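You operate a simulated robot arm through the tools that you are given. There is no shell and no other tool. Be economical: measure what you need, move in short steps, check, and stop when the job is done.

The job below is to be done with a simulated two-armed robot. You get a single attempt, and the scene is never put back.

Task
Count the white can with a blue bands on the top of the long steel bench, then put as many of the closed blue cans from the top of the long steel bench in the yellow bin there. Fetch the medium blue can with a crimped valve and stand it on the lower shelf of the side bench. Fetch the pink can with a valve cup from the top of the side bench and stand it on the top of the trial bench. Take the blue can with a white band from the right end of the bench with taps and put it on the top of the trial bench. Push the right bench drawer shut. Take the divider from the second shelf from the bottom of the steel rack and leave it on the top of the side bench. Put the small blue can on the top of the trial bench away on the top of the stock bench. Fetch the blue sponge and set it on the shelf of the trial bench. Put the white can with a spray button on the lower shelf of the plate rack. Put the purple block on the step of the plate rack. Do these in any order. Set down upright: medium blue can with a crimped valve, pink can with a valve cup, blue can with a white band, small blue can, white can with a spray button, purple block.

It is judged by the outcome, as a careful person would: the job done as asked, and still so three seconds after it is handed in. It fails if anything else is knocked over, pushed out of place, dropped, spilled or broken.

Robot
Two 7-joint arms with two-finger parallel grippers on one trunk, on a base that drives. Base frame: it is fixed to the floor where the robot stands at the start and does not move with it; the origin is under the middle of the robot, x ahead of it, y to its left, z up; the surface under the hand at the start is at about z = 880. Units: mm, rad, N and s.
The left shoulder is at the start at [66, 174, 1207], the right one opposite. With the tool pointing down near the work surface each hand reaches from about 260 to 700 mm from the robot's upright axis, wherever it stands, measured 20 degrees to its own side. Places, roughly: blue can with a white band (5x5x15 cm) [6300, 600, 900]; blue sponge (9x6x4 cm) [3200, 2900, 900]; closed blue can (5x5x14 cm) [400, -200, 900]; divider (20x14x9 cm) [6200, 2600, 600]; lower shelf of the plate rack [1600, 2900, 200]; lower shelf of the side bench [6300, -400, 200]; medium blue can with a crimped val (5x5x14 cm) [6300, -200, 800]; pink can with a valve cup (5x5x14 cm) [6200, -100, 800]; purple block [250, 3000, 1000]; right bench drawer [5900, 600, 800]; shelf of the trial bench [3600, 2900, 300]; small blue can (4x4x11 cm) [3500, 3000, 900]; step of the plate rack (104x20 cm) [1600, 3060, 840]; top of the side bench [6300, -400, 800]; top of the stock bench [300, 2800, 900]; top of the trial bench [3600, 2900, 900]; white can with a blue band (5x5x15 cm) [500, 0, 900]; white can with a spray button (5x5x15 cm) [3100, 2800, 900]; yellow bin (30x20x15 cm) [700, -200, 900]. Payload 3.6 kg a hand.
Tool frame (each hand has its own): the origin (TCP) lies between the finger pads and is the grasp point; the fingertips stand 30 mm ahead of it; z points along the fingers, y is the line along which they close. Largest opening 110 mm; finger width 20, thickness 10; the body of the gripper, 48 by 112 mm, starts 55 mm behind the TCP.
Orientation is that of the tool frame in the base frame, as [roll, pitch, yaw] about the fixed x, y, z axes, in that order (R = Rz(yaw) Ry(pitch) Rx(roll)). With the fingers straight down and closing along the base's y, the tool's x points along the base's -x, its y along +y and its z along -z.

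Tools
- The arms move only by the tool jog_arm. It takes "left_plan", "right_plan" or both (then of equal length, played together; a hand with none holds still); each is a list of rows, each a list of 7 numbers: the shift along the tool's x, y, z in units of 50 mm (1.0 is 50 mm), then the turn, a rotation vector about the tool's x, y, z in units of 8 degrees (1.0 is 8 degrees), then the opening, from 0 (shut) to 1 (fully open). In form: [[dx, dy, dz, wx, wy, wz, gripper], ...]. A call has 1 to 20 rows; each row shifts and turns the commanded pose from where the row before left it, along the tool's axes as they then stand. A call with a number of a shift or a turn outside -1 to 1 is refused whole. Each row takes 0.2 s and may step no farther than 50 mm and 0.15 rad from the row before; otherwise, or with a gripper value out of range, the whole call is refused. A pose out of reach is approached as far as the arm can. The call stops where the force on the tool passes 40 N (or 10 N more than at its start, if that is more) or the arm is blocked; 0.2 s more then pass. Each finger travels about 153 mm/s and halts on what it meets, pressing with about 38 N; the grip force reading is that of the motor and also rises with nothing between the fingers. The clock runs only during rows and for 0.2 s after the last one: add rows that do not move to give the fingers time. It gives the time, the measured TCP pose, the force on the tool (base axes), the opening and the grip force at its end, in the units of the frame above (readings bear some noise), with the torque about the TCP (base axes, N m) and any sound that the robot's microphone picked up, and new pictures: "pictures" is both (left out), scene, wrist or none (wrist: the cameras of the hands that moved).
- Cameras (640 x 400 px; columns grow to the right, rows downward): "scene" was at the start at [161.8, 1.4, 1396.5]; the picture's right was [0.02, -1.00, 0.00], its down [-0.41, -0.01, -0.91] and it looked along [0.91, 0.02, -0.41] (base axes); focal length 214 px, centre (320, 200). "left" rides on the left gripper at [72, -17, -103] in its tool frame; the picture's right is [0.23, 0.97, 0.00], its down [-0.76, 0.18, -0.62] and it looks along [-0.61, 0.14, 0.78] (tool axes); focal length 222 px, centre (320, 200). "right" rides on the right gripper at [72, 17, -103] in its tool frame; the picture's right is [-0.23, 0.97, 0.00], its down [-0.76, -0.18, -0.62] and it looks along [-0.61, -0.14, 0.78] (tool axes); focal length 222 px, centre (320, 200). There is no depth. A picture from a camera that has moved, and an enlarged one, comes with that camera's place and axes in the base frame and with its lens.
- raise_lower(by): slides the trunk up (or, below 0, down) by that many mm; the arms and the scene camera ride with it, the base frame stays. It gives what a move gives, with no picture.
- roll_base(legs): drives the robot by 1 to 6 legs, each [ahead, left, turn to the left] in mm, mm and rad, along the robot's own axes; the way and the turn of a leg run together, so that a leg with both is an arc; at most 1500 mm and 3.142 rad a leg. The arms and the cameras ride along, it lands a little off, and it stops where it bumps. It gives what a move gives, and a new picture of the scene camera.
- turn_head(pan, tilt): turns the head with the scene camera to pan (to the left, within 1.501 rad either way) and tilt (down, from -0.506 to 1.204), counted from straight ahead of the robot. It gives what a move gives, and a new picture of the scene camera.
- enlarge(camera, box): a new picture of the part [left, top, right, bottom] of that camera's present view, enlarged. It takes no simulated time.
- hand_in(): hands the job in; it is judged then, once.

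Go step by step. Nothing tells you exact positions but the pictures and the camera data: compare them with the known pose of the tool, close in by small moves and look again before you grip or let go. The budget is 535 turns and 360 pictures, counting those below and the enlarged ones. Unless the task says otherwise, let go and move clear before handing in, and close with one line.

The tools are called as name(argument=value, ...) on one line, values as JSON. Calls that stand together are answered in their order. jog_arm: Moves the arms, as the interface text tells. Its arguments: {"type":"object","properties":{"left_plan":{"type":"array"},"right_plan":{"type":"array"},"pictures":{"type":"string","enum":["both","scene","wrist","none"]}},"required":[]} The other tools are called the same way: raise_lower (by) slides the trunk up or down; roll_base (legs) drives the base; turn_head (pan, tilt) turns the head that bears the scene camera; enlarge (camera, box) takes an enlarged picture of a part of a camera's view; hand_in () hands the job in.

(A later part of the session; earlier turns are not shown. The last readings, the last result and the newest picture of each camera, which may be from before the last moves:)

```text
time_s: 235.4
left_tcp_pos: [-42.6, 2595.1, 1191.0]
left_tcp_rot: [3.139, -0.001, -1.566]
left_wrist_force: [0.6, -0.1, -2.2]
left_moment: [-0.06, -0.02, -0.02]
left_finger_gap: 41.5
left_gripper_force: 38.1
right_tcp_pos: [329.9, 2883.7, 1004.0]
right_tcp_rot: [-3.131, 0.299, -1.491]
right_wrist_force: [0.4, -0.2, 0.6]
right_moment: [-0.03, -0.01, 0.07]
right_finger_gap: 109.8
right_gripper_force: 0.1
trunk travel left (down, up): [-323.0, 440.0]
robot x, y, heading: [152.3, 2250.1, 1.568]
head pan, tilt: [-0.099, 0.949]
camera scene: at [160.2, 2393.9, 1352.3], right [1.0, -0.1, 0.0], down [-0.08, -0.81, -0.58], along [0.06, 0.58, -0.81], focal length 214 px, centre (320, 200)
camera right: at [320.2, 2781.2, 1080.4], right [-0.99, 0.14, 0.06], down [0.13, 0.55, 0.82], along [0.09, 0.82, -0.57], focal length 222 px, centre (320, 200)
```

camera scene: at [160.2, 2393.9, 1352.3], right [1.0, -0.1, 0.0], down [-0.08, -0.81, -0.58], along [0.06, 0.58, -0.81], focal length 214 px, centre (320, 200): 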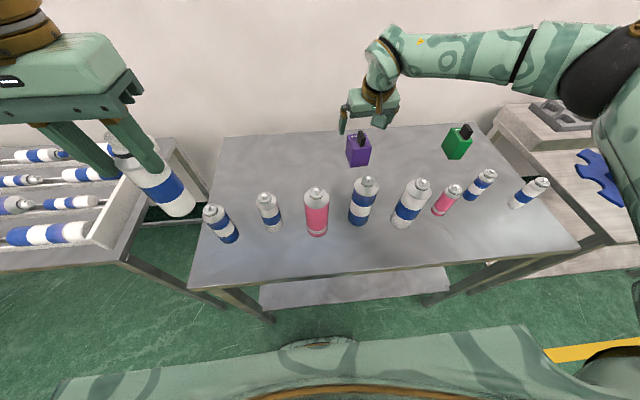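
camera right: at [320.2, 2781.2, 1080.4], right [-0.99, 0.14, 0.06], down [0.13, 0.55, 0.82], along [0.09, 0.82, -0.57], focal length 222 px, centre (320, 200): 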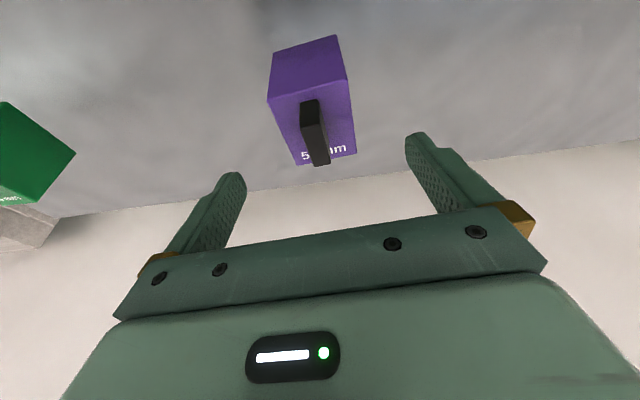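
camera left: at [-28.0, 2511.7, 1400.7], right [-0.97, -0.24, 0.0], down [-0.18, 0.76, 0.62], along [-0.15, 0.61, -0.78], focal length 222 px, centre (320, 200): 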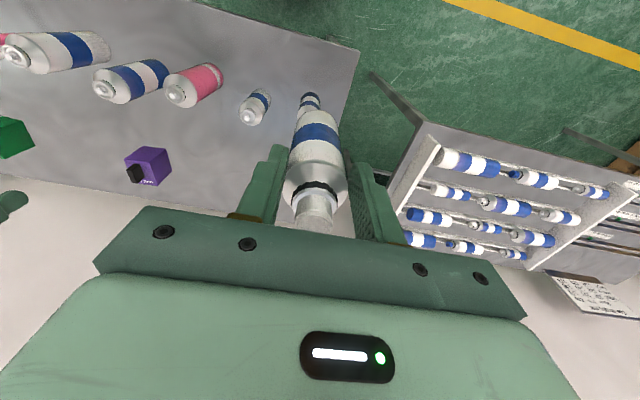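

jog_arm(right_plan=[[0.144, 0, 0.465, 0, 0, 0, 1], [0.144, 0, 0.465, 0, 0, 0, 1], [0.144, 0, 0.465, 0, 0, 0, 1], [0, 0, 0, 0, 0, 0, 1]], pictures="wrist")

```text
time_s: 236.4
left_tcp_pos: [-42.7, 2593.8, 1191.8]
left_tcp_rot: [3.139, 0.002, -1.566]
left_wrist_force: [-0.9, -0.1, -1.8]
left_moment: [-0.04, 0.0, 0.02]
left_finger_gap: 41.8
left_gripper_force: 37.6
right_tcp_pos: [328.9, 2884.3, 932.9]
right_tcp_rot: [-3.131, 0.302, -1.49]
right_wrist_force: [0.5, -1.3, 0.0]
right_moment: [0.0, -0.01, 0.01]
right_finger_gap: 109.7
right_gripper_force: 0.1
trunk travel left (down, up): [-323.0, 440.0]
robot x, y, heading: [155.0, 2249.5, 1.569]
head pan, tilt: [-0.099, 0.949]
camera right: at [319.8, 2783.2, 1009.4], right [-0.99, 0.14, 0.06], down [0.13, 0.55, 0.82], along [0.08, 0.82, -0.57], focal length 222 px, centre (320, 200)
```

right: 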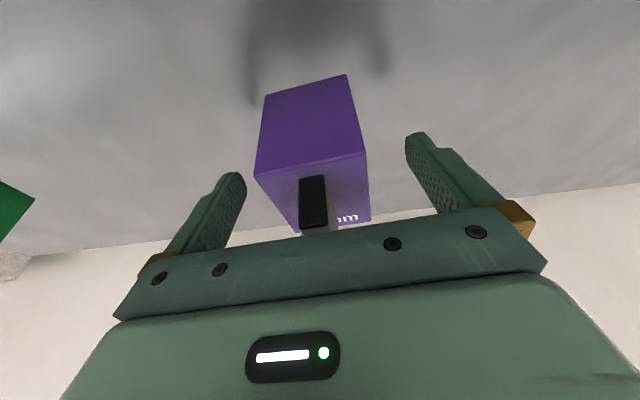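

jog_arm(right_plan=[[0, 0, 0, 0, 0, 0, 0.3], [0, 0, 0, 0, 0, 0, 0.3], [0, 0, 0, 0, 0, 0, 0.3], [0, 0, 0, 0, 0, 0, 0.3]], pictures="wrist")

```text
time_s: 237.4
left_tcp_pos: [-42.9, 2594.5, 1192.0]
left_tcp_rot: [3.141, 0.001, -1.565]
left_wrist_force: [-0.3, -0.4, -2.1]
left_moment: [0.0, -0.01, 0.03]
left_finger_gap: 41.6
left_gripper_force: 38.0
right_tcp_pos: [328.0, 2884.9, 933.3]
right_tcp_rot: [-3.131, 0.298, -1.489]
right_wrist_force: [0.7, 0.8, -0.2]
right_moment: [0.17, 0.05, -0.04]
right_finger_gap: 57.8
right_gripper_force: 37.9
trunk travel left (down, up): [-323.0, 440.0]
robot x, y, heading: [153.4, 2255.3, 1.572]
head pan, tilt: [-0.099, 0.949]
camera right: at [319.9, 2783.4, 1009.5], right [-0.99, 0.14, 0.06], down [0.13, 0.55, 0.82], along [0.08, 0.82, -0.57], focal length 222 px, centre (320, 200)
```

right: 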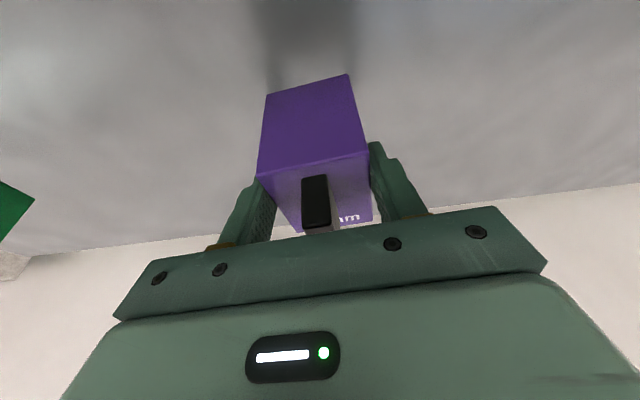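

The block is gripped. I'll lift it up and back over the front row.

jog_arm(right_plan=[[-0.08, 0, -0.6, 0, 0, 0, 0.3], [-0.08, 0, -0.6, 0, 0, 0, 0.3], [0.18, 0, -0.79, 0, 0, 0, 0.3], [0.18, 0, -0.79, 0, 0, 0, 0.3], [0.18, 0, -0.79, 0, 0, 0, 0.3], [0.18, 0, -0.79, 0, 0, 0, 0.3], [0.76, 0, -0.24, 0, 0, 0, 0.3], [0.76, 0, -0.24, 0, 0, 0, 0.3]], pictures="both")

enlarge(camera="left", box=[220, 60, 440, 260])

```text
time_s: 239.2
left_tcp_pos: [-41.2, 2593.1, 1192.0]
left_tcp_rot: [3.138, 0.0, -1.565]
left_wrist_force: [0.0, -0.4, -1.1]
left_moment: [-0.03, -0.01, 0.0]
left_finger_gap: 41.4
left_gripper_force: 37.6
right_tcp_pos: [340.9, 2714.4, 1131.4]
right_tcp_rot: [-3.131, 0.305, -1.491]
right_wrist_force: [-0.4, 0.4, -2.6]
right_moment: [-0.04, -0.03, 0.0]
right_finger_gap: 57.5
right_gripper_force: 38.0
trunk travel left (down, up): [-323.0, 440.0]
robot x, y, heading: [152.2, 2250.2, 1.567]
head pan, tilt: [-0.099, 0.949]
camera scene: at [160.8, 2392.3, 1352.5], right [1.0, -0.1, 0.0], down [-0.08, -0.81, -0.58], along [0.06, 0.58, -0.81], focal length 214 px, centre (320, 200)
camera right: at [331.5, 2612.6, 1208.7], right [-0.99, 0.14, 0.06], down [0.13, 0.55, 0.82], along [0.08, 0.82, -0.56], focal length 222 px, centre (320, 200)
```

scene: 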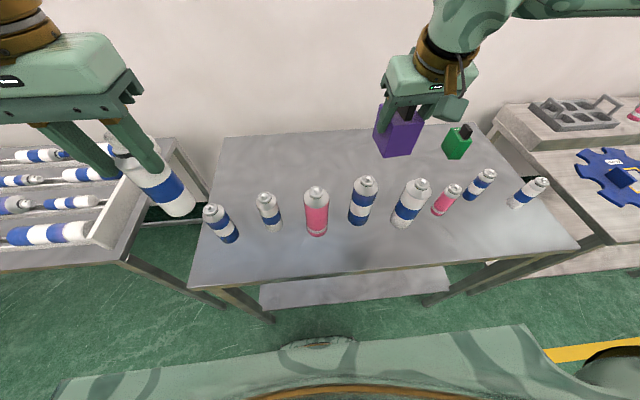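
right: 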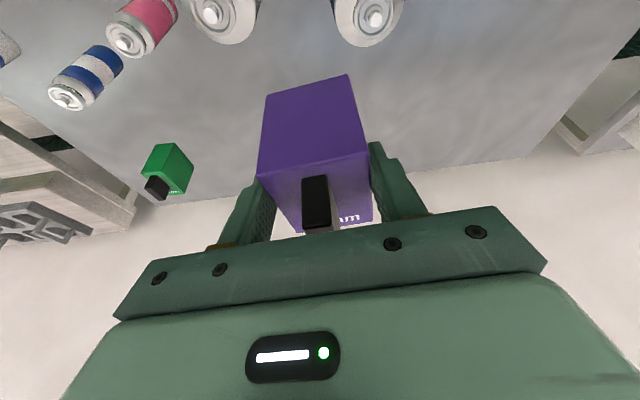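

```text
2.00 times, centred on (330, 160) of left
camera zoom: at [-25.6, 2520.0, 1294.4], right [-0.97, -0.23, 0.0], down [-0.18, 0.76, 0.62], along [-0.15, 0.61, -0.78], focal length 444 px, centre (300, 280)
```

zoom: 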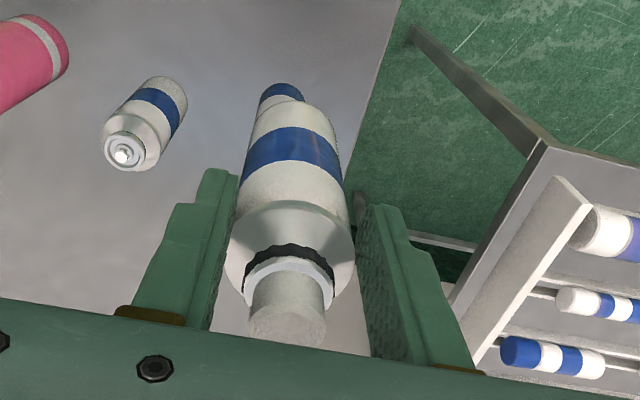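

Holding both. I'll back out and drive to the plate rack, tucking the right hand in.

roll_base(legs=[[-350, 0, 0], [0, -1450, 0]])

turn_head(pan=0, tilt=0.7)

```text
time_s: 248.2
left_tcp_pos: [1373.3, 2230.6, 1190.6]
left_tcp_rot: [3.139, -0.001, -1.575]
left_wrist_force: [0.0, 0.7, -1.5]
left_moment: [0.01, 0.01, 0.01]
left_finger_gap: 41.4
left_gripper_force: 38.1
right_tcp_pos: [1757.1, 2349.2, 1131.7]
right_tcp_rot: [-3.131, 0.301, -1.497]
right_wrist_force: [0.4, 0.0, -1.8]
right_moment: [0.0, -0.01, 0.03]
right_finger_gap: 57.7
right_gripper_force: 37.8
trunk travel left (down, up): [-323.0, 440.0]
robot x, y, heading: [1569.3, 1887.5, 1.565]
head pan, tilt: [-0.099, 0.949]
camera scene: at [1574.9, 2028.7, 1352.4], right [0.99, -0.11, 0.0], down [-0.09, -0.81, -0.58], along [0.06, 0.58, -0.81], focal length 214 px, centre (320, 200)
```

scene: 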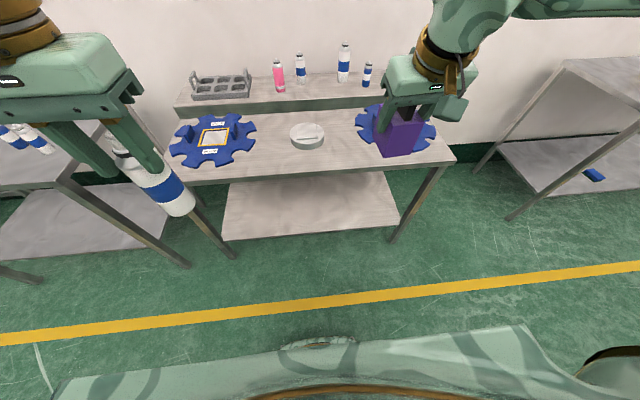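

```text
time_s: 248.9
left_tcp_pos: [1373.0, 2230.7, 1191.2]
left_tcp_rot: [3.141, -0.001, -1.574]
left_wrist_force: [0.0, -0.2, -1.2]
left_moment: [-0.03, -0.01, 0.0]
left_finger_gap: 41.3
left_gripper_force: 37.9
right_tcp_pos: [1758.7, 2349.6, 1131.4]
right_tcp_rot: [-3.132, 0.301, -1.498]
right_wrist_force: [0.3, 1.3, -1.6]
right_moment: [-0.06, 0.0, 0.01]
right_finger_gap: 57.7
right_gripper_force: 37.9
trunk travel left (down, up): [-323.0, 440.0]
robot x, y, heading: [1569.0, 1890.5, 1.567]
head pan, tilt: [0.0, 0.7]
camera scene: at [1567.4, 2041.3, 1372.1], right [1.0, -0.01, 0.0], down [0.0, -0.65, -0.76], along [0.01, 0.76, -0.65], focal length 214 px, centre (320, 200)
```

scene: 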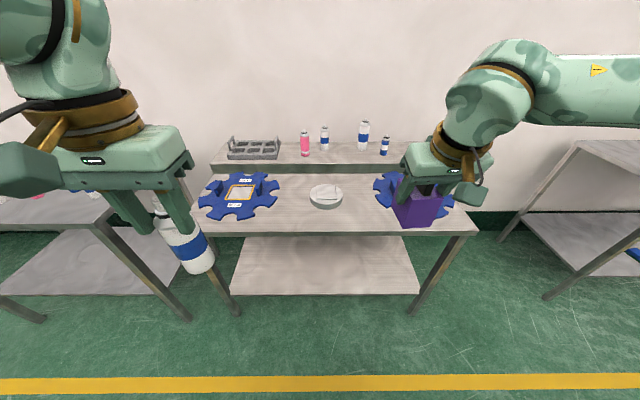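

The step front is at y≈2917 (z≈840), and the lower shelf's front edge is at y≈2611. I'll tuck the right hand and lower the trunk to place the white can on the lower shelf.

jog_arm(right_plan=[[0.46, 0, -0.67, 0, 0, 0, 0.3], [0.46, 0, -0.67, 0, 0, 0, 0.3], [0.46, 0, -0.67, 0, 0, 0, 0.3], [0.46, 0, -0.5, 0, 0, 0, 0.3]], pictures="none")

raise_lower(by=-320)

jog_arm(left_plan=[[-0.4, 0, 0.9, 0, 0, 0, 0.3], [-0.4, 0, 0.9, 0, 0, 0, 0.3], [-0.4, 0, 0.9, 0, 0, 0, 0.3], [-0.4, 0, 0.9, 0, 0, 0, 0.3], [-0.4, 0, 0.9, 0, 0, 0, 0.3], [-0.4, 0, 0.9, 0, 0, 0, 0.3], [-0.4, 0, 0.9, 0, 0, 0, 0.3], [-0.4, 0, 0.9, 0, 0, 0, 0.3]])

```text
time_s: 249.9
left_tcp_pos: [1373.2, 2230.8, 1191.4]
left_tcp_rot: [3.14, 0.0, -1.574]
left_wrist_force: [0.5, -1.1, -1.2]
left_moment: [-0.01, 0.02, -0.01]
left_finger_gap: 41.8
left_gripper_force: 38.3
right_tcp_pos: [1765.3, 2222.7, 1226.6]
right_tcp_rot: [-3.133, 0.301, -1.499]
right_wrist_force: [-0.8, -0.3, -2.8]
right_moment: [-0.03, 0.0, 0.03]
right_finger_gap: 57.8
right_gripper_force: 38.0
trunk travel left (down, up): [-323.0, 440.0]
robot x, y, heading: [1569.9, 1887.0, 1.566]
head pan, tilt: [0.0, 0.7]
```

```text
time_s: 253.1
left_tcp_pos: [1373.2, 2312.6, 796.0]
left_tcp_rot: [3.14, -0.3, -1.575]
left_wrist_force: [-0.6, 0.3, -1.7]
left_moment: [-0.01, 0.0, -0.02]
left_finger_gap: 41.3
left_gripper_force: 38.1
right_tcp_pos: [1765.0, 2268.1, 879.4]
right_tcp_rot: [-3.14, 0.165, -1.503]
right_wrist_force: [0.2, 0.2, -2.9]
right_moment: [0.0, 0.01, -0.02]
right_finger_gap: 57.8
right_gripper_force: 37.9
trunk travel left (down, up): [-3.0, 760.0]
robot x, y, heading: [1562.3, 1887.2, 1.566]
head pan, tilt: [0.0, 0.7]
```

```text
time_s: 254.9
left_tcp_pos: [1373.4, 2357.3, 401.5]
left_tcp_rot: [3.139, -0.299, -1.572]
left_wrist_force: [0.4, -0.2, -1.7]
left_moment: [0.04, 0.01, 0.01]
left_finger_gap: 41.0
left_gripper_force: 38.5
right_tcp_pos: [1764.9, 2269.4, 877.6]
right_tcp_rot: [-3.14, 0.164, -1.501]
right_wrist_force: [0.3, 0.1, -2.6]
right_moment: [0.0, -0.02, 0.01]
right_finger_gap: 57.9
right_gripper_force: 38.0
trunk travel left (down, up): [-3.0, 760.0]
robot x, y, heading: [1569.5, 1886.5, 1.568]
head pan, tilt: [0.0, 0.7]
camera scene: at [1568.6, 2219.3, 1034.1], right [1.0, -0.01, 0.0], down [0.0, -0.65, -0.76], along [0.01, 0.76, -0.65], focal length 214 px, centre (320, 200)
camera left: at [1389.4, 2318.2, 521.4], right [-0.97, -0.21, 0.07], down [-0.17, 0.91, 0.37], along [-0.14, 0.35, -0.93], focal length 222 px, centre (320, 200)
```

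scene: 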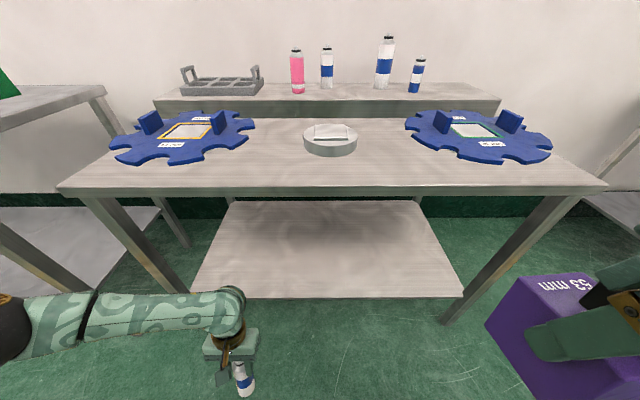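
left: 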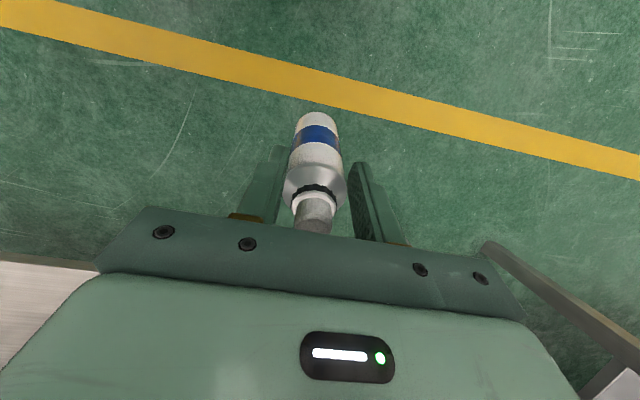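

The trunk move tilted the hands a bit. I'll level the left hand and set it to shelf-entry height, then shift the base.

jog_arm(left_plan=[[0, 0, 0, 0, -0.72, 0, 0.3], [0, 0, 0, 0, -0.72, 0, 0.3], [0, 0, 0, 0, -0.71, 0, 0.3], [-0.5, 0, 0.5, 0, 0, 0, 0.3], [-0.5, 0, 0.5, 0, 0, 0, 0.3]], pictures="none")

roll_base(legs=[[0, -130, 0]])

```text
time_s: 256.1
left_tcp_pos: [1374.5, 2410.9, 354.1]
left_tcp_rot: [3.139, 0.002, -1.574]
left_wrist_force: [0.1, 0.1, -1.7]
left_moment: [-0.04, 0.01, -0.02]
left_finger_gap: 41.0
left_gripper_force: 38.1
right_tcp_pos: [1765.5, 2269.4, 878.1]
right_tcp_rot: [-3.141, 0.166, -1.502]
right_wrist_force: [-0.1, 0.5, -2.7]
right_moment: [-0.01, 0.02, -0.01]
right_finger_gap: 57.6
right_gripper_force: 37.9
trunk travel left (down, up): [-3.0, 760.0]
robot x, y, heading: [1566.2, 1889.8, 1.561]
head pan, tilt: [0.0, 0.7]
```

```text
time_s: 257.4
left_tcp_pos: [1505.3, 2410.7, 356.3]
left_tcp_rot: [3.138, 0.001, -1.577]
left_wrist_force: [-0.6, 0.8, -2.1]
left_moment: [-0.03, -0.01, -0.03]
left_finger_gap: 40.8
left_gripper_force: 38.3
right_tcp_pos: [1897.9, 2266.9, 878.9]
right_tcp_rot: [3.141, 0.163, -1.503]
right_wrist_force: [0.1, 0.3, -3.3]
right_moment: [-0.05, 0.02, 0.03]
right_finger_gap: 57.7
right_gripper_force: 37.7
trunk travel left (down, up): [-3.0, 760.0]
robot x, y, heading: [1695.0, 1884.7, 1.556]
head pan, tilt: [0.0, 0.7]
camera scene: at [1699.8, 2217.9, 1034.3], right [1.0, -0.01, 0.0], down [-0.01, -0.64, -0.76], along [0.01, 0.76, -0.65], focal length 214 px, centre (320, 200)
```

scene: 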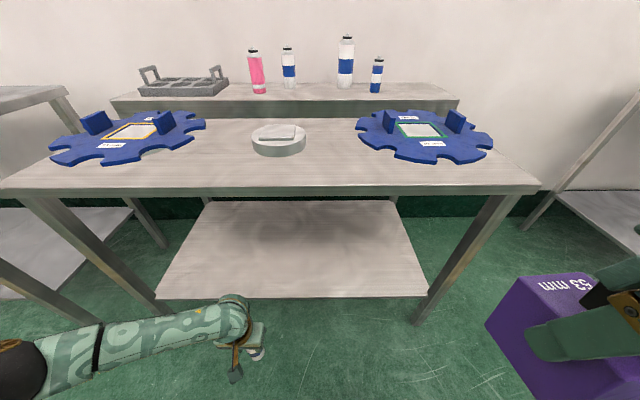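

jog_arm(left_plan=[[-0.4, 0, 0.26, 0, 0, 0, 0.3], [-0.4, 0, 0.26, 0, 0, 0, 0.3]], pictures="none")

roll_base(legs=[[130, 0, 0.012]])

enlarge(camera="left", box=[0, 0, 640, 400])

```text
time_s: 258.0
left_tcp_pos: [1504.5, 2450.2, 330.8]
left_tcp_rot: [3.138, 0.0, -1.578]
left_wrist_force: [0.3, 0.1, -1.7]
left_moment: [-0.06, 0.03, -0.01]
left_finger_gap: 40.8
left_gripper_force: 37.9
right_tcp_pos: [1897.2, 2267.1, 878.7]
right_tcp_rot: [3.141, 0.165, -1.504]
right_wrist_force: [-0.3, -0.4, -2.5]
right_moment: [-0.01, -0.01, 0.03]
right_finger_gap: 57.5
right_gripper_force: 37.7
trunk travel left (down, up): [-3.0, 760.0]
robot x, y, heading: [1697.8, 1889.6, 1.561]
head pan, tilt: [0.0, 0.7]
```

```text
time_s: 259.3
left_tcp_pos: [1499.2, 2575.7, 330.2]
left_tcp_rot: [3.141, 0.0, -1.566]
left_wrist_force: [0.8, -20.0, 3.3]
left_moment: [-1.67, -0.02, 0.01]
left_finger_gap: 41.7
left_gripper_force: 37.2
right_tcp_pos: [1891.5, 2398.7, 877.3]
right_tcp_rot: [3.141, 0.164, -1.492]
right_wrist_force: [0.4, 0.1, -2.8]
right_moment: [-0.02, -0.01, -0.01]
right_finger_gap: 57.9
right_gripper_force: 38.0
trunk travel left (down, up): [-3.0, 760.0]
robot x, y, heading: [1693.6, 2014.7, 1.572]
head pan, tilt: [0.0, 0.7]
camera scene: at [1696.3, 2346.8, 1034.5], right [1.0, 0.0, 0.0], down [0.0, -0.64, -0.76], along [0.0, 0.76, -0.64], focal length 214 px, centre (320, 200)
```

scene: 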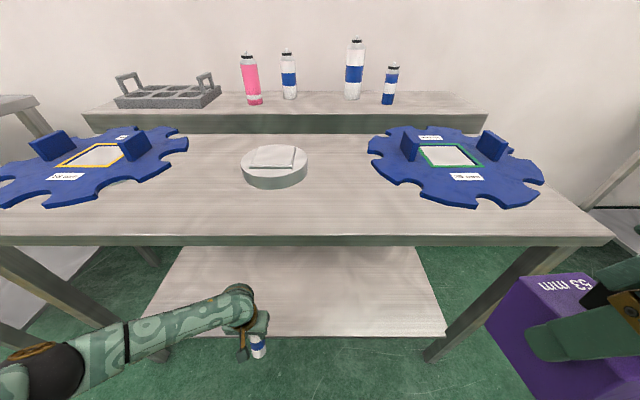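

```text
1.00 times, centred on (320, 200) of left (not enlarged: the box is as wide or as high as the picture)
camera zoom: at [1515.6, 2503.6, 433.7], right [-0.97, -0.23, 0.0], down [-0.18, 0.76, 0.62], along [-0.15, 0.61, -0.78], focal length 222 px, centre (320, 200)
```

zoom: 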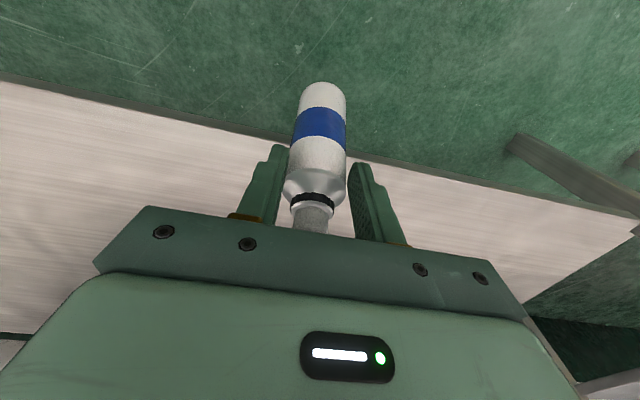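

The can bottom touched the shelf's front edge, so the shelf is higher than I judged. I'll back off at once and check the grip.

roll_base(legs=[[-60, 0, 0]])

enlarge(camera="left", box=[220, 60, 440, 260])

```text
time_s: 260.2
left_tcp_pos: [1499.1, 2517.0, 330.0]
left_tcp_rot: [3.139, 0.0, -1.566]
left_wrist_force: [-0.5, 0.2, -1.7]
left_moment: [0.02, -0.05, 0.01]
left_finger_gap: 41.3
left_gripper_force: 38.2
right_tcp_pos: [1892.0, 2339.1, 876.5]
right_tcp_rot: [3.141, 0.165, -1.493]
right_wrist_force: [-0.3, -0.3, -2.1]
right_moment: [-0.01, 0.01, -0.02]
right_finger_gap: 57.7
right_gripper_force: 37.6
trunk travel left (down, up): [-3.0, 760.0]
robot x, y, heading: [1698.0, 1953.6, 1.568]
head pan, tilt: [0.0, 0.7]
camera scene: at [1696.5, 2287.8, 1034.4], right [1.0, 0.0, 0.0], down [0.0, -0.64, -0.76], along [0.0, 0.76, -0.64], focal length 214 px, centre (320, 200)
```

scene: 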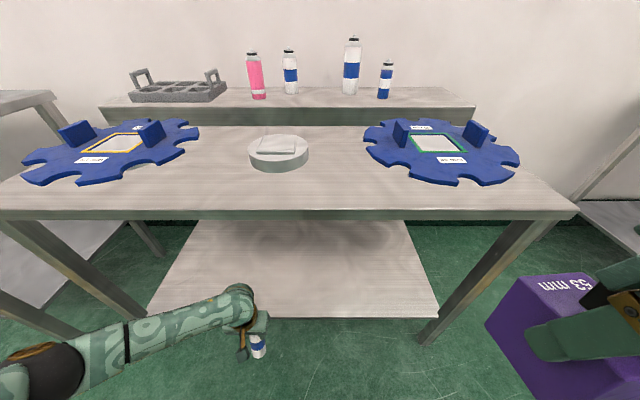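

```text
2.00 times, centred on (330, 160) of left
camera zoom: at [1515.9, 2444.6, 433.5], right [-0.97, -0.23, 0.0], down [-0.18, 0.76, 0.62], along [-0.15, 0.61, -0.78], focal length 444 px, centre (300, 280)
```

zoom: 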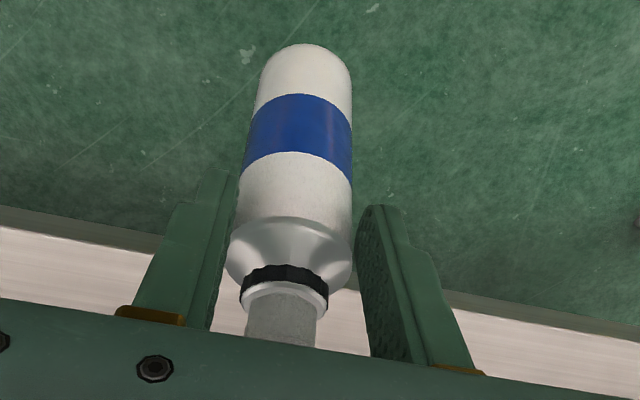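

The can pivoted about 12° in the grip (bottom toward me). Tilting the hand forward by that amount makes the can upright again. I'll do that and raise it for more clearance.

jog_arm(left_plan=[[0, 0, 0, 0, -0.75, 0, 0.3], [0, 0, 0, 0, -0.75, 0, 0.3], [-0.1, 0, -0.5, 0, 0, 0, 0.3], [-0.1, 0, -0.5, 0, 0, 0, 0.3]], pictures="both")

enlarge(camera="scene", box=[200, 270, 320, 390])

```text
time_s: 261.2
left_tcp_pos: [1499.2, 2518.6, 381.4]
left_tcp_rot: [3.138, 0.209, -1.566]
left_wrist_force: [0.3, 0.6, -0.9]
left_moment: [-0.05, -0.02, -0.02]
left_finger_gap: 41.2
left_gripper_force: 38.4
right_tcp_pos: [1891.9, 2340.1, 878.3]
right_tcp_rot: [3.14, 0.163, -1.495]
right_wrist_force: [0.0, -0.6, -2.5]
right_moment: [-0.04, -0.01, -0.03]
right_finger_gap: 57.7
right_gripper_force: 38.5
trunk travel left (down, up): [-3.0, 760.0]
robot x, y, heading: [1696.3, 1958.0, 1.571]
head pan, tilt: [0.0, 0.7]
camera scene: at [1696.5, 2288.0, 1034.3], right [1.0, 0.0, 0.0], down [0.0, -0.64, -0.76], along [0.0, 0.76, -0.64], focal length 214 px, centre (320, 200)
camera left: at [1516.6, 2425.4, 468.1], right [-0.97, -0.23, -0.04], down [-0.18, 0.61, 0.77], along [-0.15, 0.76, -0.64], focal length 222 px, centre (320, 200)
```

scene: 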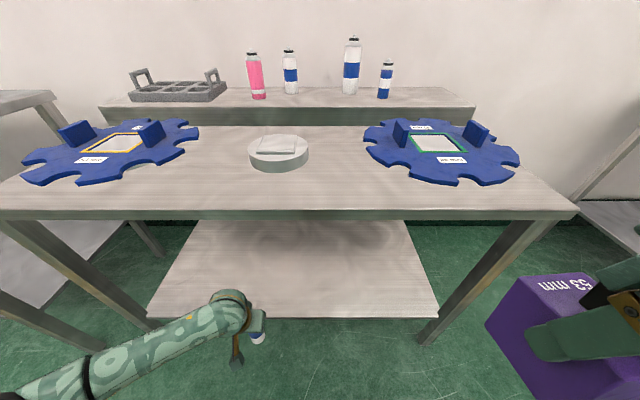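
left: 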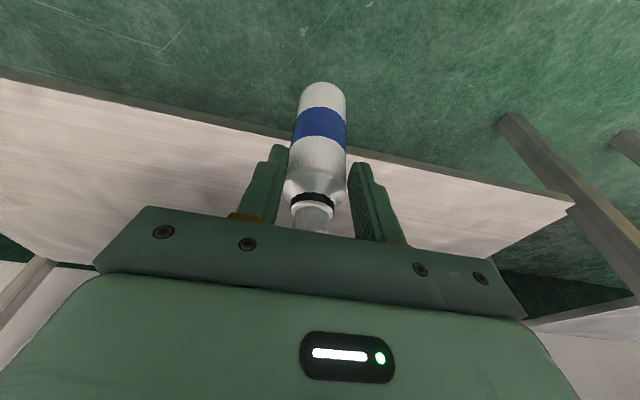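

```text
3.33 times, centred on (260, 330) of scene
camera zoom: at [1696.5, 2288.0, 1034.3], right [1.0, 0.0, 0.0], down [0.0, -0.64, -0.76], along [0.0, 0.76, -0.64], focal length 715 px, centre (520, -233)
```

zoom: 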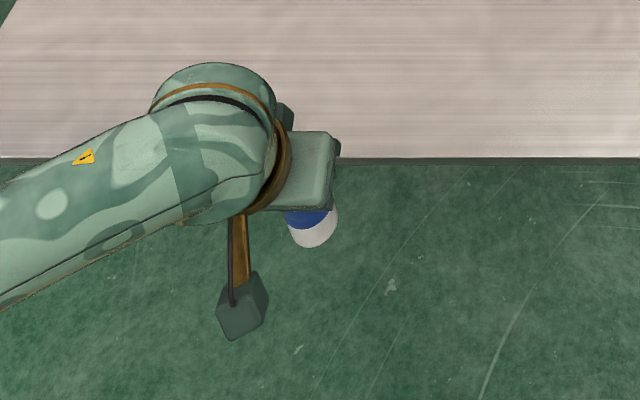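

The shelf is nearer z≈235, and the can bottom is now near 274. I'll drive in 137 mm.

roll_base(legs=[[137, 0, 0]])

enlarge(camera="left", box=[160, 40, 480, 240])

```text
time_s: 262.6
left_tcp_pos: [1498.5, 2655.6, 382.4]
left_tcp_rot: [3.141, 0.209, -1.566]
left_wrist_force: [0.1, -0.7, -0.7]
left_moment: [-0.03, 0.0, -0.01]
left_finger_gap: 41.2
left_gripper_force: 37.9
right_tcp_pos: [1892.7, 2476.7, 878.1]
right_tcp_rot: [-3.14, 0.166, -1.493]
right_wrist_force: [-0.5, -0.4, -2.4]
right_moment: [-0.07, 0.02, -0.01]
right_finger_gap: 57.6
right_gripper_force: 37.9
trunk travel left (down, up): [-3.0, 760.0]
robot x, y, heading: [1697.7, 2091.1, 1.571]
head pan, tilt: [0.0, 0.7]
camera scene: at [1695.9, 2426.2, 1034.1], right [1.0, 0.0, 0.0], down [0.0, -0.65, -0.76], along [0.0, 0.76, -0.65], focal length 214 px, centre (320, 200)
```

scene: 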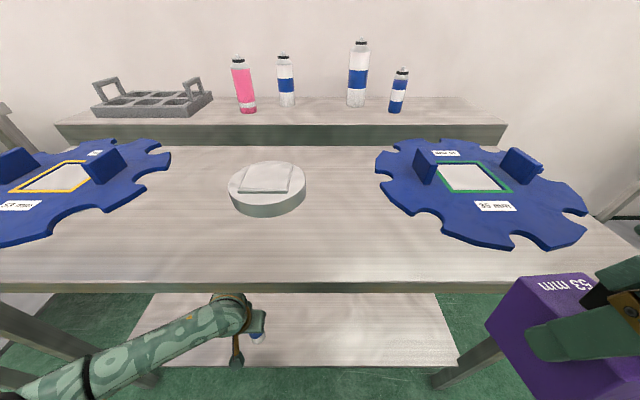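

```text
2.00 times, centred on (320, 140) of left
camera zoom: at [1516.0, 2563.1, 467.5], right [-0.97, -0.23, -0.04], down [-0.18, 0.62, 0.77], along [-0.15, 0.75, -0.64], focal length 444 px, centre (320, 320)
```

zoom: 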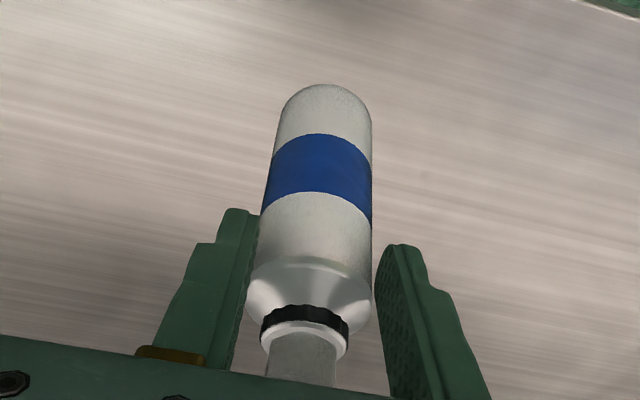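

jog_arm(left_plan=[[0.052, 0, 0.245, 0, 0, 0, 0.3], [0.052, 0, 0.245, 0, 0, 0, 0.3], [0, 0, 0, 0, 0, 0, 0.3]], pictures="none")

jog_arm(left_plan=[[0.017, 0, 0.078, 0, 0, 0, 0.3], [0, 0, 0, 0, 0, 0, 0.3]], pictures="none")

```text
time_s: 263.4
left_tcp_pos: [1499.5, 2655.1, 362.1]
left_tcp_rot: [3.139, 0.218, -1.567]
left_wrist_force: [-0.6, -4.0, 35.0]
left_moment: [0.67, -0.02, 0.02]
left_finger_gap: 41.5
left_gripper_force: 38.0
right_tcp_pos: [1892.6, 2474.3, 878.8]
right_tcp_rot: [-3.141, 0.167, -1.491]
right_wrist_force: [-0.8, -0.5, -3.1]
right_moment: [-0.02, 0.01, 0.0]
right_finger_gap: 57.7
right_gripper_force: 38.4
trunk travel left (down, up): [-3.0, 760.0]
robot x, y, heading: [1699.6, 2091.6, 1.569]
head pan, tilt: [0.0, 0.7]
```

```text
time_s: 264.0
left_tcp_pos: [1499.6, 2654.0, 356.2]
left_tcp_rot: [3.141, 0.212, -1.567]
left_wrist_force: [0.4, -8.1, 38.0]
left_moment: [0.33, -0.03, -0.02]
left_finger_gap: 40.8
left_gripper_force: 38.4
right_tcp_pos: [1893.0, 2474.9, 878.9]
right_tcp_rot: [3.141, 0.168, -1.493]
right_wrist_force: [-0.2, 0.3, -2.5]
right_moment: [-0.02, -0.02, -0.01]
right_finger_gap: 57.8
right_gripper_force: 37.7
trunk travel left (down, up): [-3.0, 760.0]
robot x, y, heading: [1695.4, 2096.9, 1.574]
head pan, tilt: [0.0, 0.7]
```

Contact already. I'll ease the load and check that the can is upright before opening.

jog_arm(left_plan=[[-0.012, 0, -0.056, 0, 0, 0, 0.3], [0, 0, 0, 0, 0, 0, 0.3]], pictures="wrist")

enlarge(camera="scene", box=[190, 280, 310, 370])

```text
time_s: 264.6
left_tcp_pos: [1499.4, 2653.7, 357.4]
left_tcp_rot: [3.137, 0.208, -1.565]
left_wrist_force: [2.8, 2.8, 6.7]
left_moment: [0.64, -0.28, -0.07]
left_finger_gap: 40.8
left_gripper_force: 37.8
right_tcp_pos: [1892.0, 2478.2, 877.8]
right_tcp_rot: [3.141, 0.164, -1.492]
right_wrist_force: [-0.2, 0.3, -2.5]
right_moment: [-0.03, 0.0, -0.01]
right_finger_gap: 57.9
right_gripper_force: 37.7
trunk travel left (down, up): [-3.0, 760.0]
robot x, y, heading: [1698.4, 2094.6, 1.575]
head pan, tilt: [0.0, 0.7]
camera left: at [1515.5, 2561.2, 442.2], right [-0.97, -0.23, -0.04], down [-0.18, 0.62, 0.77], along [-0.15, 0.75, -0.64], focal length 222 px, centre (320, 200)
```

left: 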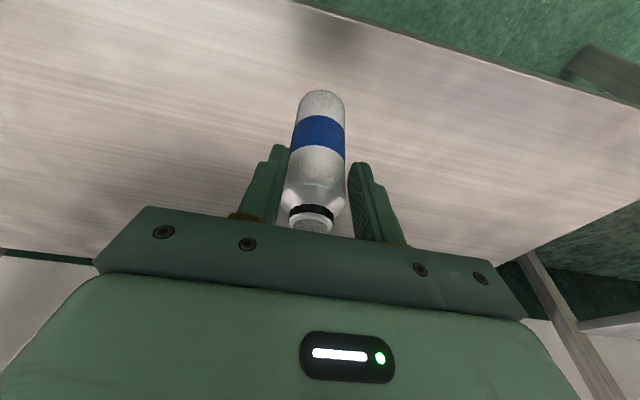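

```text
4.44 times, centred on (250, 325) of scene
camera zoom: at [1696.3, 2425.5, 1034.2], right [1.0, 0.0, 0.0], down [0.0, -0.64, -0.76], along [0.0, 0.76, -0.64], focal length 953 px, centre (631, -356)
```

zoom: 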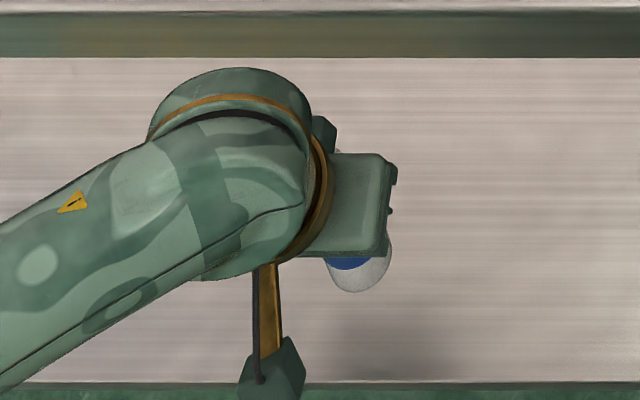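

It's upright within a couple of degrees. I'll trim the tilt, release, rise slightly and back straight out (fingers straddle the can).

jog_arm(left_plan=[[0, 0, 0, 0, 0.3, 0, 0.3], [0, 0, 0.02, 0, 0, 0, 0.3], [0, 0, 0, 0, 0, 0, 1], [0, 0, 0, 0, 0, 0, 1], [0, 0, 0, 0, 0, 0, 1], [0, 0, 0, 0, 0, 0, 1]], pictures="wrist")

```text
time_s: 266.0
left_tcp_pos: [1498.3, 2654.5, 355.1]
left_tcp_rot: [3.14, 0.166, -1.567]
left_wrist_force: [0.4, -1.3, 0.2]
left_moment: [-0.01, 0.0, 0.03]
left_finger_gap: 109.8
left_gripper_force: 0.0
right_tcp_pos: [1892.4, 2476.4, 878.1]
right_tcp_rot: [-3.141, 0.166, -1.491]
right_wrist_force: [0.2, -0.3, -2.9]
right_moment: [-0.02, -0.01, 0.03]
right_finger_gap: 57.5
right_gripper_force: 38.5
trunk travel left (down, up): [-3.0, 760.0]
robot x, y, heading: [1697.3, 2090.5, 1.57]
head pan, tilt: [0.0, 0.7]
camera left: at [1515.3, 2566.4, 444.7], right [-0.97, -0.23, -0.04], down [-0.18, 0.65, 0.74], along [-0.15, 0.73, -0.67], focal length 222 px, centre (320, 200)
```

left: 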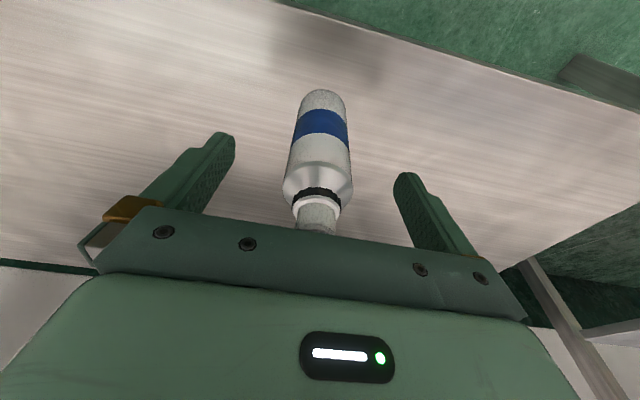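

The can stands on its own. Raise slightly and back out.

jog_arm(left_plan=[[-0.03, 0, -0.2, 0, 0, 0, 1], [-0.03, 0, -0.2, 0, 0, 0, 1], [0.3, 0, 0.05, 0, 0, 0, 1], [0.3, 0, 0.05, 0, 0, 0, 1]], pictures="wrist")

roll_base(legs=[[-250, 0, 0]])

```text
time_s: 267.0
left_tcp_pos: [1499.0, 2624.4, 365.0]
left_tcp_rot: [3.14, 0.167, -1.564]
left_wrist_force: [-0.3, 0.2, 0.1]
left_moment: [0.03, 0.0, 0.0]
left_finger_gap: 109.9
left_gripper_force: 0.1
right_tcp_pos: [1891.8, 2477.2, 878.6]
right_tcp_rot: [-3.141, 0.162, -1.493]
right_wrist_force: [0.2, -0.9, -3.0]
right_moment: [0.01, 0.0, 0.0]
right_finger_gap: 57.6
right_gripper_force: 38.1
trunk travel left (down, up): [-3.0, 760.0]
robot x, y, heading: [1697.4, 2095.1, 1.575]
head pan, tilt: [0.0, 0.7]
camera left: at [1515.3, 2536.3, 454.5], right [-0.97, -0.23, -0.04], down [-0.18, 0.65, 0.74], along [-0.15, 0.73, -0.67], focal length 222 px, centre (320, 200)
```

left: 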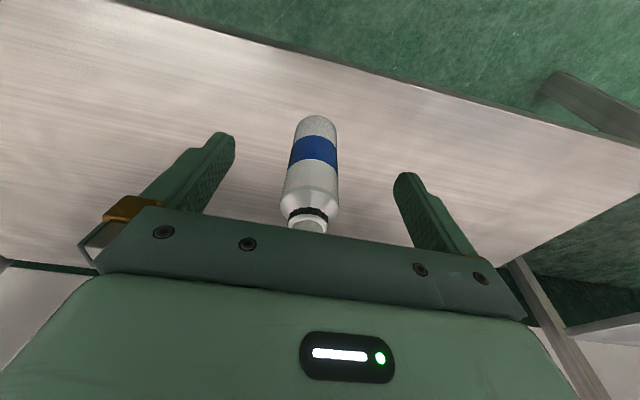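

```text
time_s: 268.8
left_tcp_pos: [1499.5, 2379.8, 364.7]
left_tcp_rot: [3.14, 0.168, -1.567]
left_wrist_force: [0.2, 0.3, -0.1]
left_moment: [0.02, -0.01, -0.02]
left_finger_gap: 109.8
left_gripper_force: 0.1
right_tcp_pos: [1892.1, 2231.7, 878.8]
right_tcp_rot: [3.141, 0.163, -1.495]
right_wrist_force: [0.1, -0.5, -3.9]
right_moment: [-0.03, 0.01, 0.0]
right_finger_gap: 57.7
right_gripper_force: 37.6
trunk travel left (down, up): [-3.0, 760.0]
robot x, y, heading: [1695.9, 1848.2, 1.569]
head pan, tilt: [0.0, 0.7]
camera scene: at [1696.7, 2179.4, 1034.4], right [1.0, 0.0, 0.0], down [0.0, -0.64, -0.76], along [0.0, 0.76, -0.64], focal length 214 px, centre (320, 200)
```

scene: 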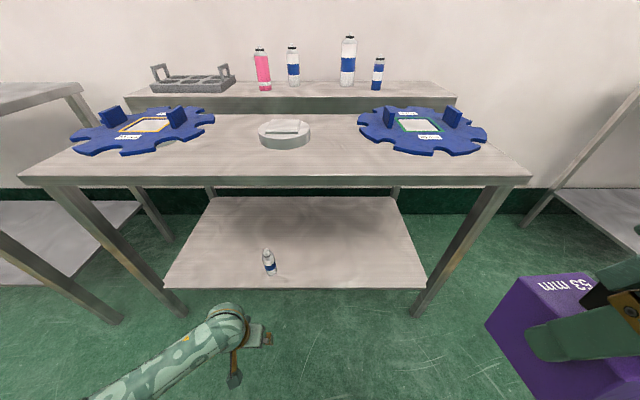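

The white can stands on the lower shelf. Now the purple block goes on the step; free space is at x≈2040. I'll raise the trunk and restore the hand tilt that keeps the block level.

raise_lower(by=220)

jog_arm(left_plan=[[0.4, 0, -0.6, 0, 0.3, 0, 1], [0.4, 0, -0.6, 0, 0.3, 0, 1], [0.4, 0, -0.7, 0, 0.3, 0, 1], [0.4, 0, -0.7, 0, 0.3, 0, 1], [0.3, 0, -0.8, 0, 0, 0, 1], [0, 0, -0.8, 0, 0, 0, 1], [0, 0, -0.9, 0, 0, 0, 1], [0, 0, -0.9, 0, 0, 0, 1]], right_plan=[[-0.2, 0, 0, 0, 0, 0, 0.3], [-0.2, 0, 0, 0, 0, 0, 0.3], [-0.2, 0, 0, 0, 0, 0, 0.3], [-0.2, 0, 0, 0, 0, 0, 0.3], [-0.2, 0, 0, 0, 0, 0, 0.3], [0, 0, 0, 0, 0, 0, 0.3], [0, 0, 0, 0, 0, 0, 0.3], [0, 0, 0, 0, 0, 0, 0.3]], pictures="none")

```text
time_s: 271.1
left_tcp_pos: [1500.8, 2380.7, 584.8]
left_tcp_rot: [3.14, 0.166, -1.566]
left_wrist_force: [-0.2, -0.2, -0.1]
left_moment: [-0.01, 0.0, 0.03]
left_finger_gap: 110.0
left_gripper_force: 0.1
right_tcp_pos: [1893.9, 2232.0, 1098.6]
right_tcp_rot: [-3.141, 0.163, -1.494]
right_wrist_force: [0.2, 0.1, -4.0]
right_moment: [-0.03, 0.03, 0.01]
right_finger_gap: 57.5
right_gripper_force: 38.0
trunk travel left (down, up): [-223.0, 540.0]
robot x, y, heading: [1698.2, 1848.2, 1.573]
head pan, tilt: [0.0, 0.7]
```

```text
time_s: 272.9
left_tcp_pos: [1499.9, 2268.4, 877.0]
left_tcp_rot: [3.137, -0.003, -1.569]
left_wrist_force: [0.7, 0.6, 0.1]
left_moment: [0.03, 0.0, 0.0]
left_finger_gap: 109.9
left_gripper_force: 0.1
right_tcp_pos: [1889.0, 2280.2, 1104.7]
right_tcp_rot: [-3.141, 0.164, -1.495]
right_wrist_force: [0.4, 0.7, -3.4]
right_moment: [-0.01, -0.01, 0.0]
right_finger_gap: 57.7
right_gripper_force: 37.7
trunk travel left (down, up): [-223.0, 540.0]
robot x, y, heading: [1699.2, 1847.8, 1.569]
head pan, tilt: [0.0, 0.7]
```

jog_arm(left_plan=[[0.3, 0, -0.7, 0, 0, 0, 1], [0.3, 0, -0.7, 0, 0, 0, 1], [0, 0, -0.7, 0, 0, 0, 1], [0, 0, -0.7, 0, 0, 0, 1], [0, 0, -0.3, 0, 0, 0, 1], [0, 0, 0, 0, 0, 0, 1]], right_plan=[[-0.4, 0, 0.6, 0, 0, 0, 0.3], [-0.4, 0, 0.6, 0, 0, 0, 0.3], [-0.4, 0, 0.6, 0, 0, 0, 0.3], [-0.4, 0, 0.6, 0, 0, 0, 0.3], [0, 0, 0, 0, -0.49, 0, 0.3], [0, 0, 0, 0, -0.49, 0, 0.3]], pictures="none")

roll_base(legs=[[0, -155, 0.0], [430, 0, 0]])

```text
time_s: 274.3
left_tcp_pos: [1500.8, 2244.8, 1032.4]
left_tcp_rot: [3.14, -0.003, -1.567]
left_wrist_force: [0.3, -0.4, -0.4]
left_moment: [0.0, -0.01, -0.02]
left_finger_gap: 110.2
left_gripper_force: 0.1
right_tcp_pos: [1882.0, 2378.1, 998.4]
right_tcp_rot: [-3.141, 0.303, -1.495]
right_wrist_force: [-1.1, -0.5, -2.7]
right_moment: [0.02, 0.01, -0.01]
right_finger_gap: 57.5
right_gripper_force: 38.3
trunk travel left (down, up): [-223.0, 540.0]
robot x, y, heading: [1695.4, 1843.8, 1.573]
head pan, tilt: [0.0, 0.7]
```

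```text
time_s: 277.9
left_tcp_pos: [1658.9, 2663.6, 1034.2]
left_tcp_rot: [3.141, 0.0, -1.568]
left_wrist_force: [0.1, 0.3, 0.1]
left_moment: [-0.02, -0.01, -0.02]
left_finger_gap: 110.1
left_gripper_force: 0.0
right_tcp_pos: [2039.6, 2796.9, 999.0]
right_tcp_rot: [3.141, 0.299, -1.495]
right_wrist_force: [0.0, -0.9, -2.6]
right_moment: [-0.07, 0.02, -0.01]
right_finger_gap: 57.4
right_gripper_force: 37.9
trunk travel left (down, up): [-223.0, 540.0]
robot x, y, heading: [1853.1, 2267.7, 1.573]
head pan, tilt: [0.0, 0.7]
camera scene: at [1854.4, 2467.0, 1269.3], right [1.0, 0.0, 0.0], down [0.0, -0.65, -0.76], along [0.0, 0.76, -0.65], focal length 214 px, centre (320, 200)
```

scene: 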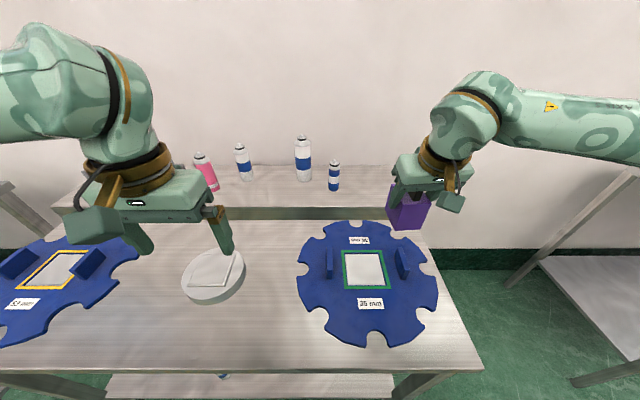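

The step top is at z≈840, front at y≈2933. I'll roll 35 mm closer and extend over the step.

roll_base(legs=[[33, 0, 0]])

jog_arm(right_plan=[[-0.764, -0.06, 0.236, 0, 0, 0, 0.3], [-0.764, -0.06, 0.236, 0, 0, 0, 0.3], [-0.764, -0.06, 0.236, 0, 0, 0, 0.3], [-0.764, -0.06, 0.236, 0, 0, 0, 0.3]])

```text
time_s: 278.7
left_tcp_pos: [1658.1, 2698.1, 1032.8]
left_tcp_rot: [3.14, -0.004, -1.568]
left_wrist_force: [0.3, 0.5, -0.6]
left_moment: [-0.05, -0.01, -0.02]
left_finger_gap: 109.9
left_gripper_force: 0.1
right_tcp_pos: [2039.7, 2831.1, 997.7]
right_tcp_rot: [-3.141, 0.299, -1.494]
right_wrist_force: [0.5, 0.7, -2.7]
right_moment: [-0.06, 0.04, -0.02]
right_finger_gap: 57.7
right_gripper_force: 37.7
trunk travel left (down, up): [-223.0, 540.0]
robot x, y, heading: [1852.5, 2301.6, 1.572]
head pan, tilt: [0.0, 0.7]
camera scene: at [1854.2, 2501.5, 1269.0], right [1.0, 0.0, 0.0], down [0.0, -0.65, -0.76], along [0.0, 0.76, -0.65], focal length 214 px, centre (320, 200)
```

scene: 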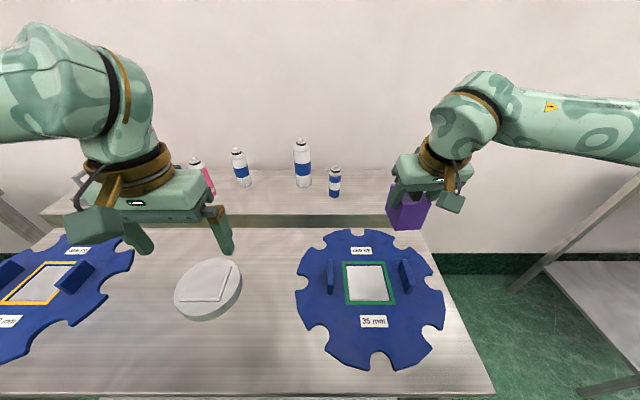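

```text
time_s: 279.7
left_tcp_pos: [1659.3, 2696.0, 1032.4]
left_tcp_rot: [3.14, -0.002, -1.569]
left_wrist_force: [0.2, 0.3, -0.3]
left_moment: [-0.04, -0.04, 0.03]
left_finger_gap: 109.9
left_gripper_force: 0.0
right_tcp_pos: [2041.2, 2992.0, 998.7]
right_tcp_rot: [-3.141, 0.299, -1.493]
right_wrist_force: [-0.5, -0.7, -2.4]
right_moment: [-0.04, -0.02, 0.0]
right_finger_gap: 57.5
right_gripper_force: 38.1
trunk travel left (down, up): [-223.0, 540.0]
robot x, y, heading: [1853.5, 2302.7, 1.57]
head pan, tilt: [0.0, 0.7]
camera scene: at [1853.5, 2500.2, 1269.2], right [1.0, 0.0, 0.0], down [0.0, -0.65, -0.76], along [0.0, 0.76, -0.65], focal length 214 px, centre (320, 200)
camera right: at [2031.2, 2890.4, 1075.7], right [-0.99, 0.14, 0.07], down [0.13, 0.56, 0.82], along [0.08, 0.82, -0.57], focal length 222 px, centre (320, 200)
```

scene: 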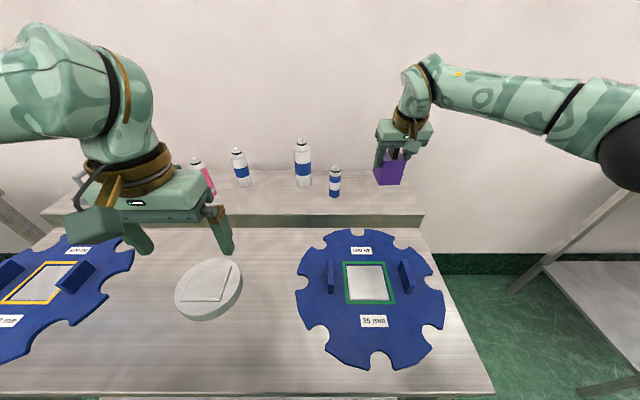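
right: 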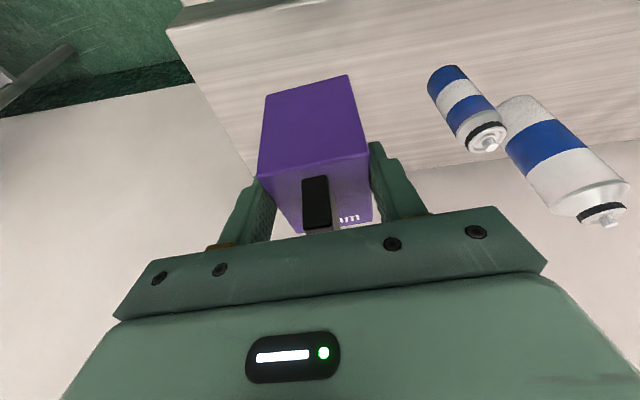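

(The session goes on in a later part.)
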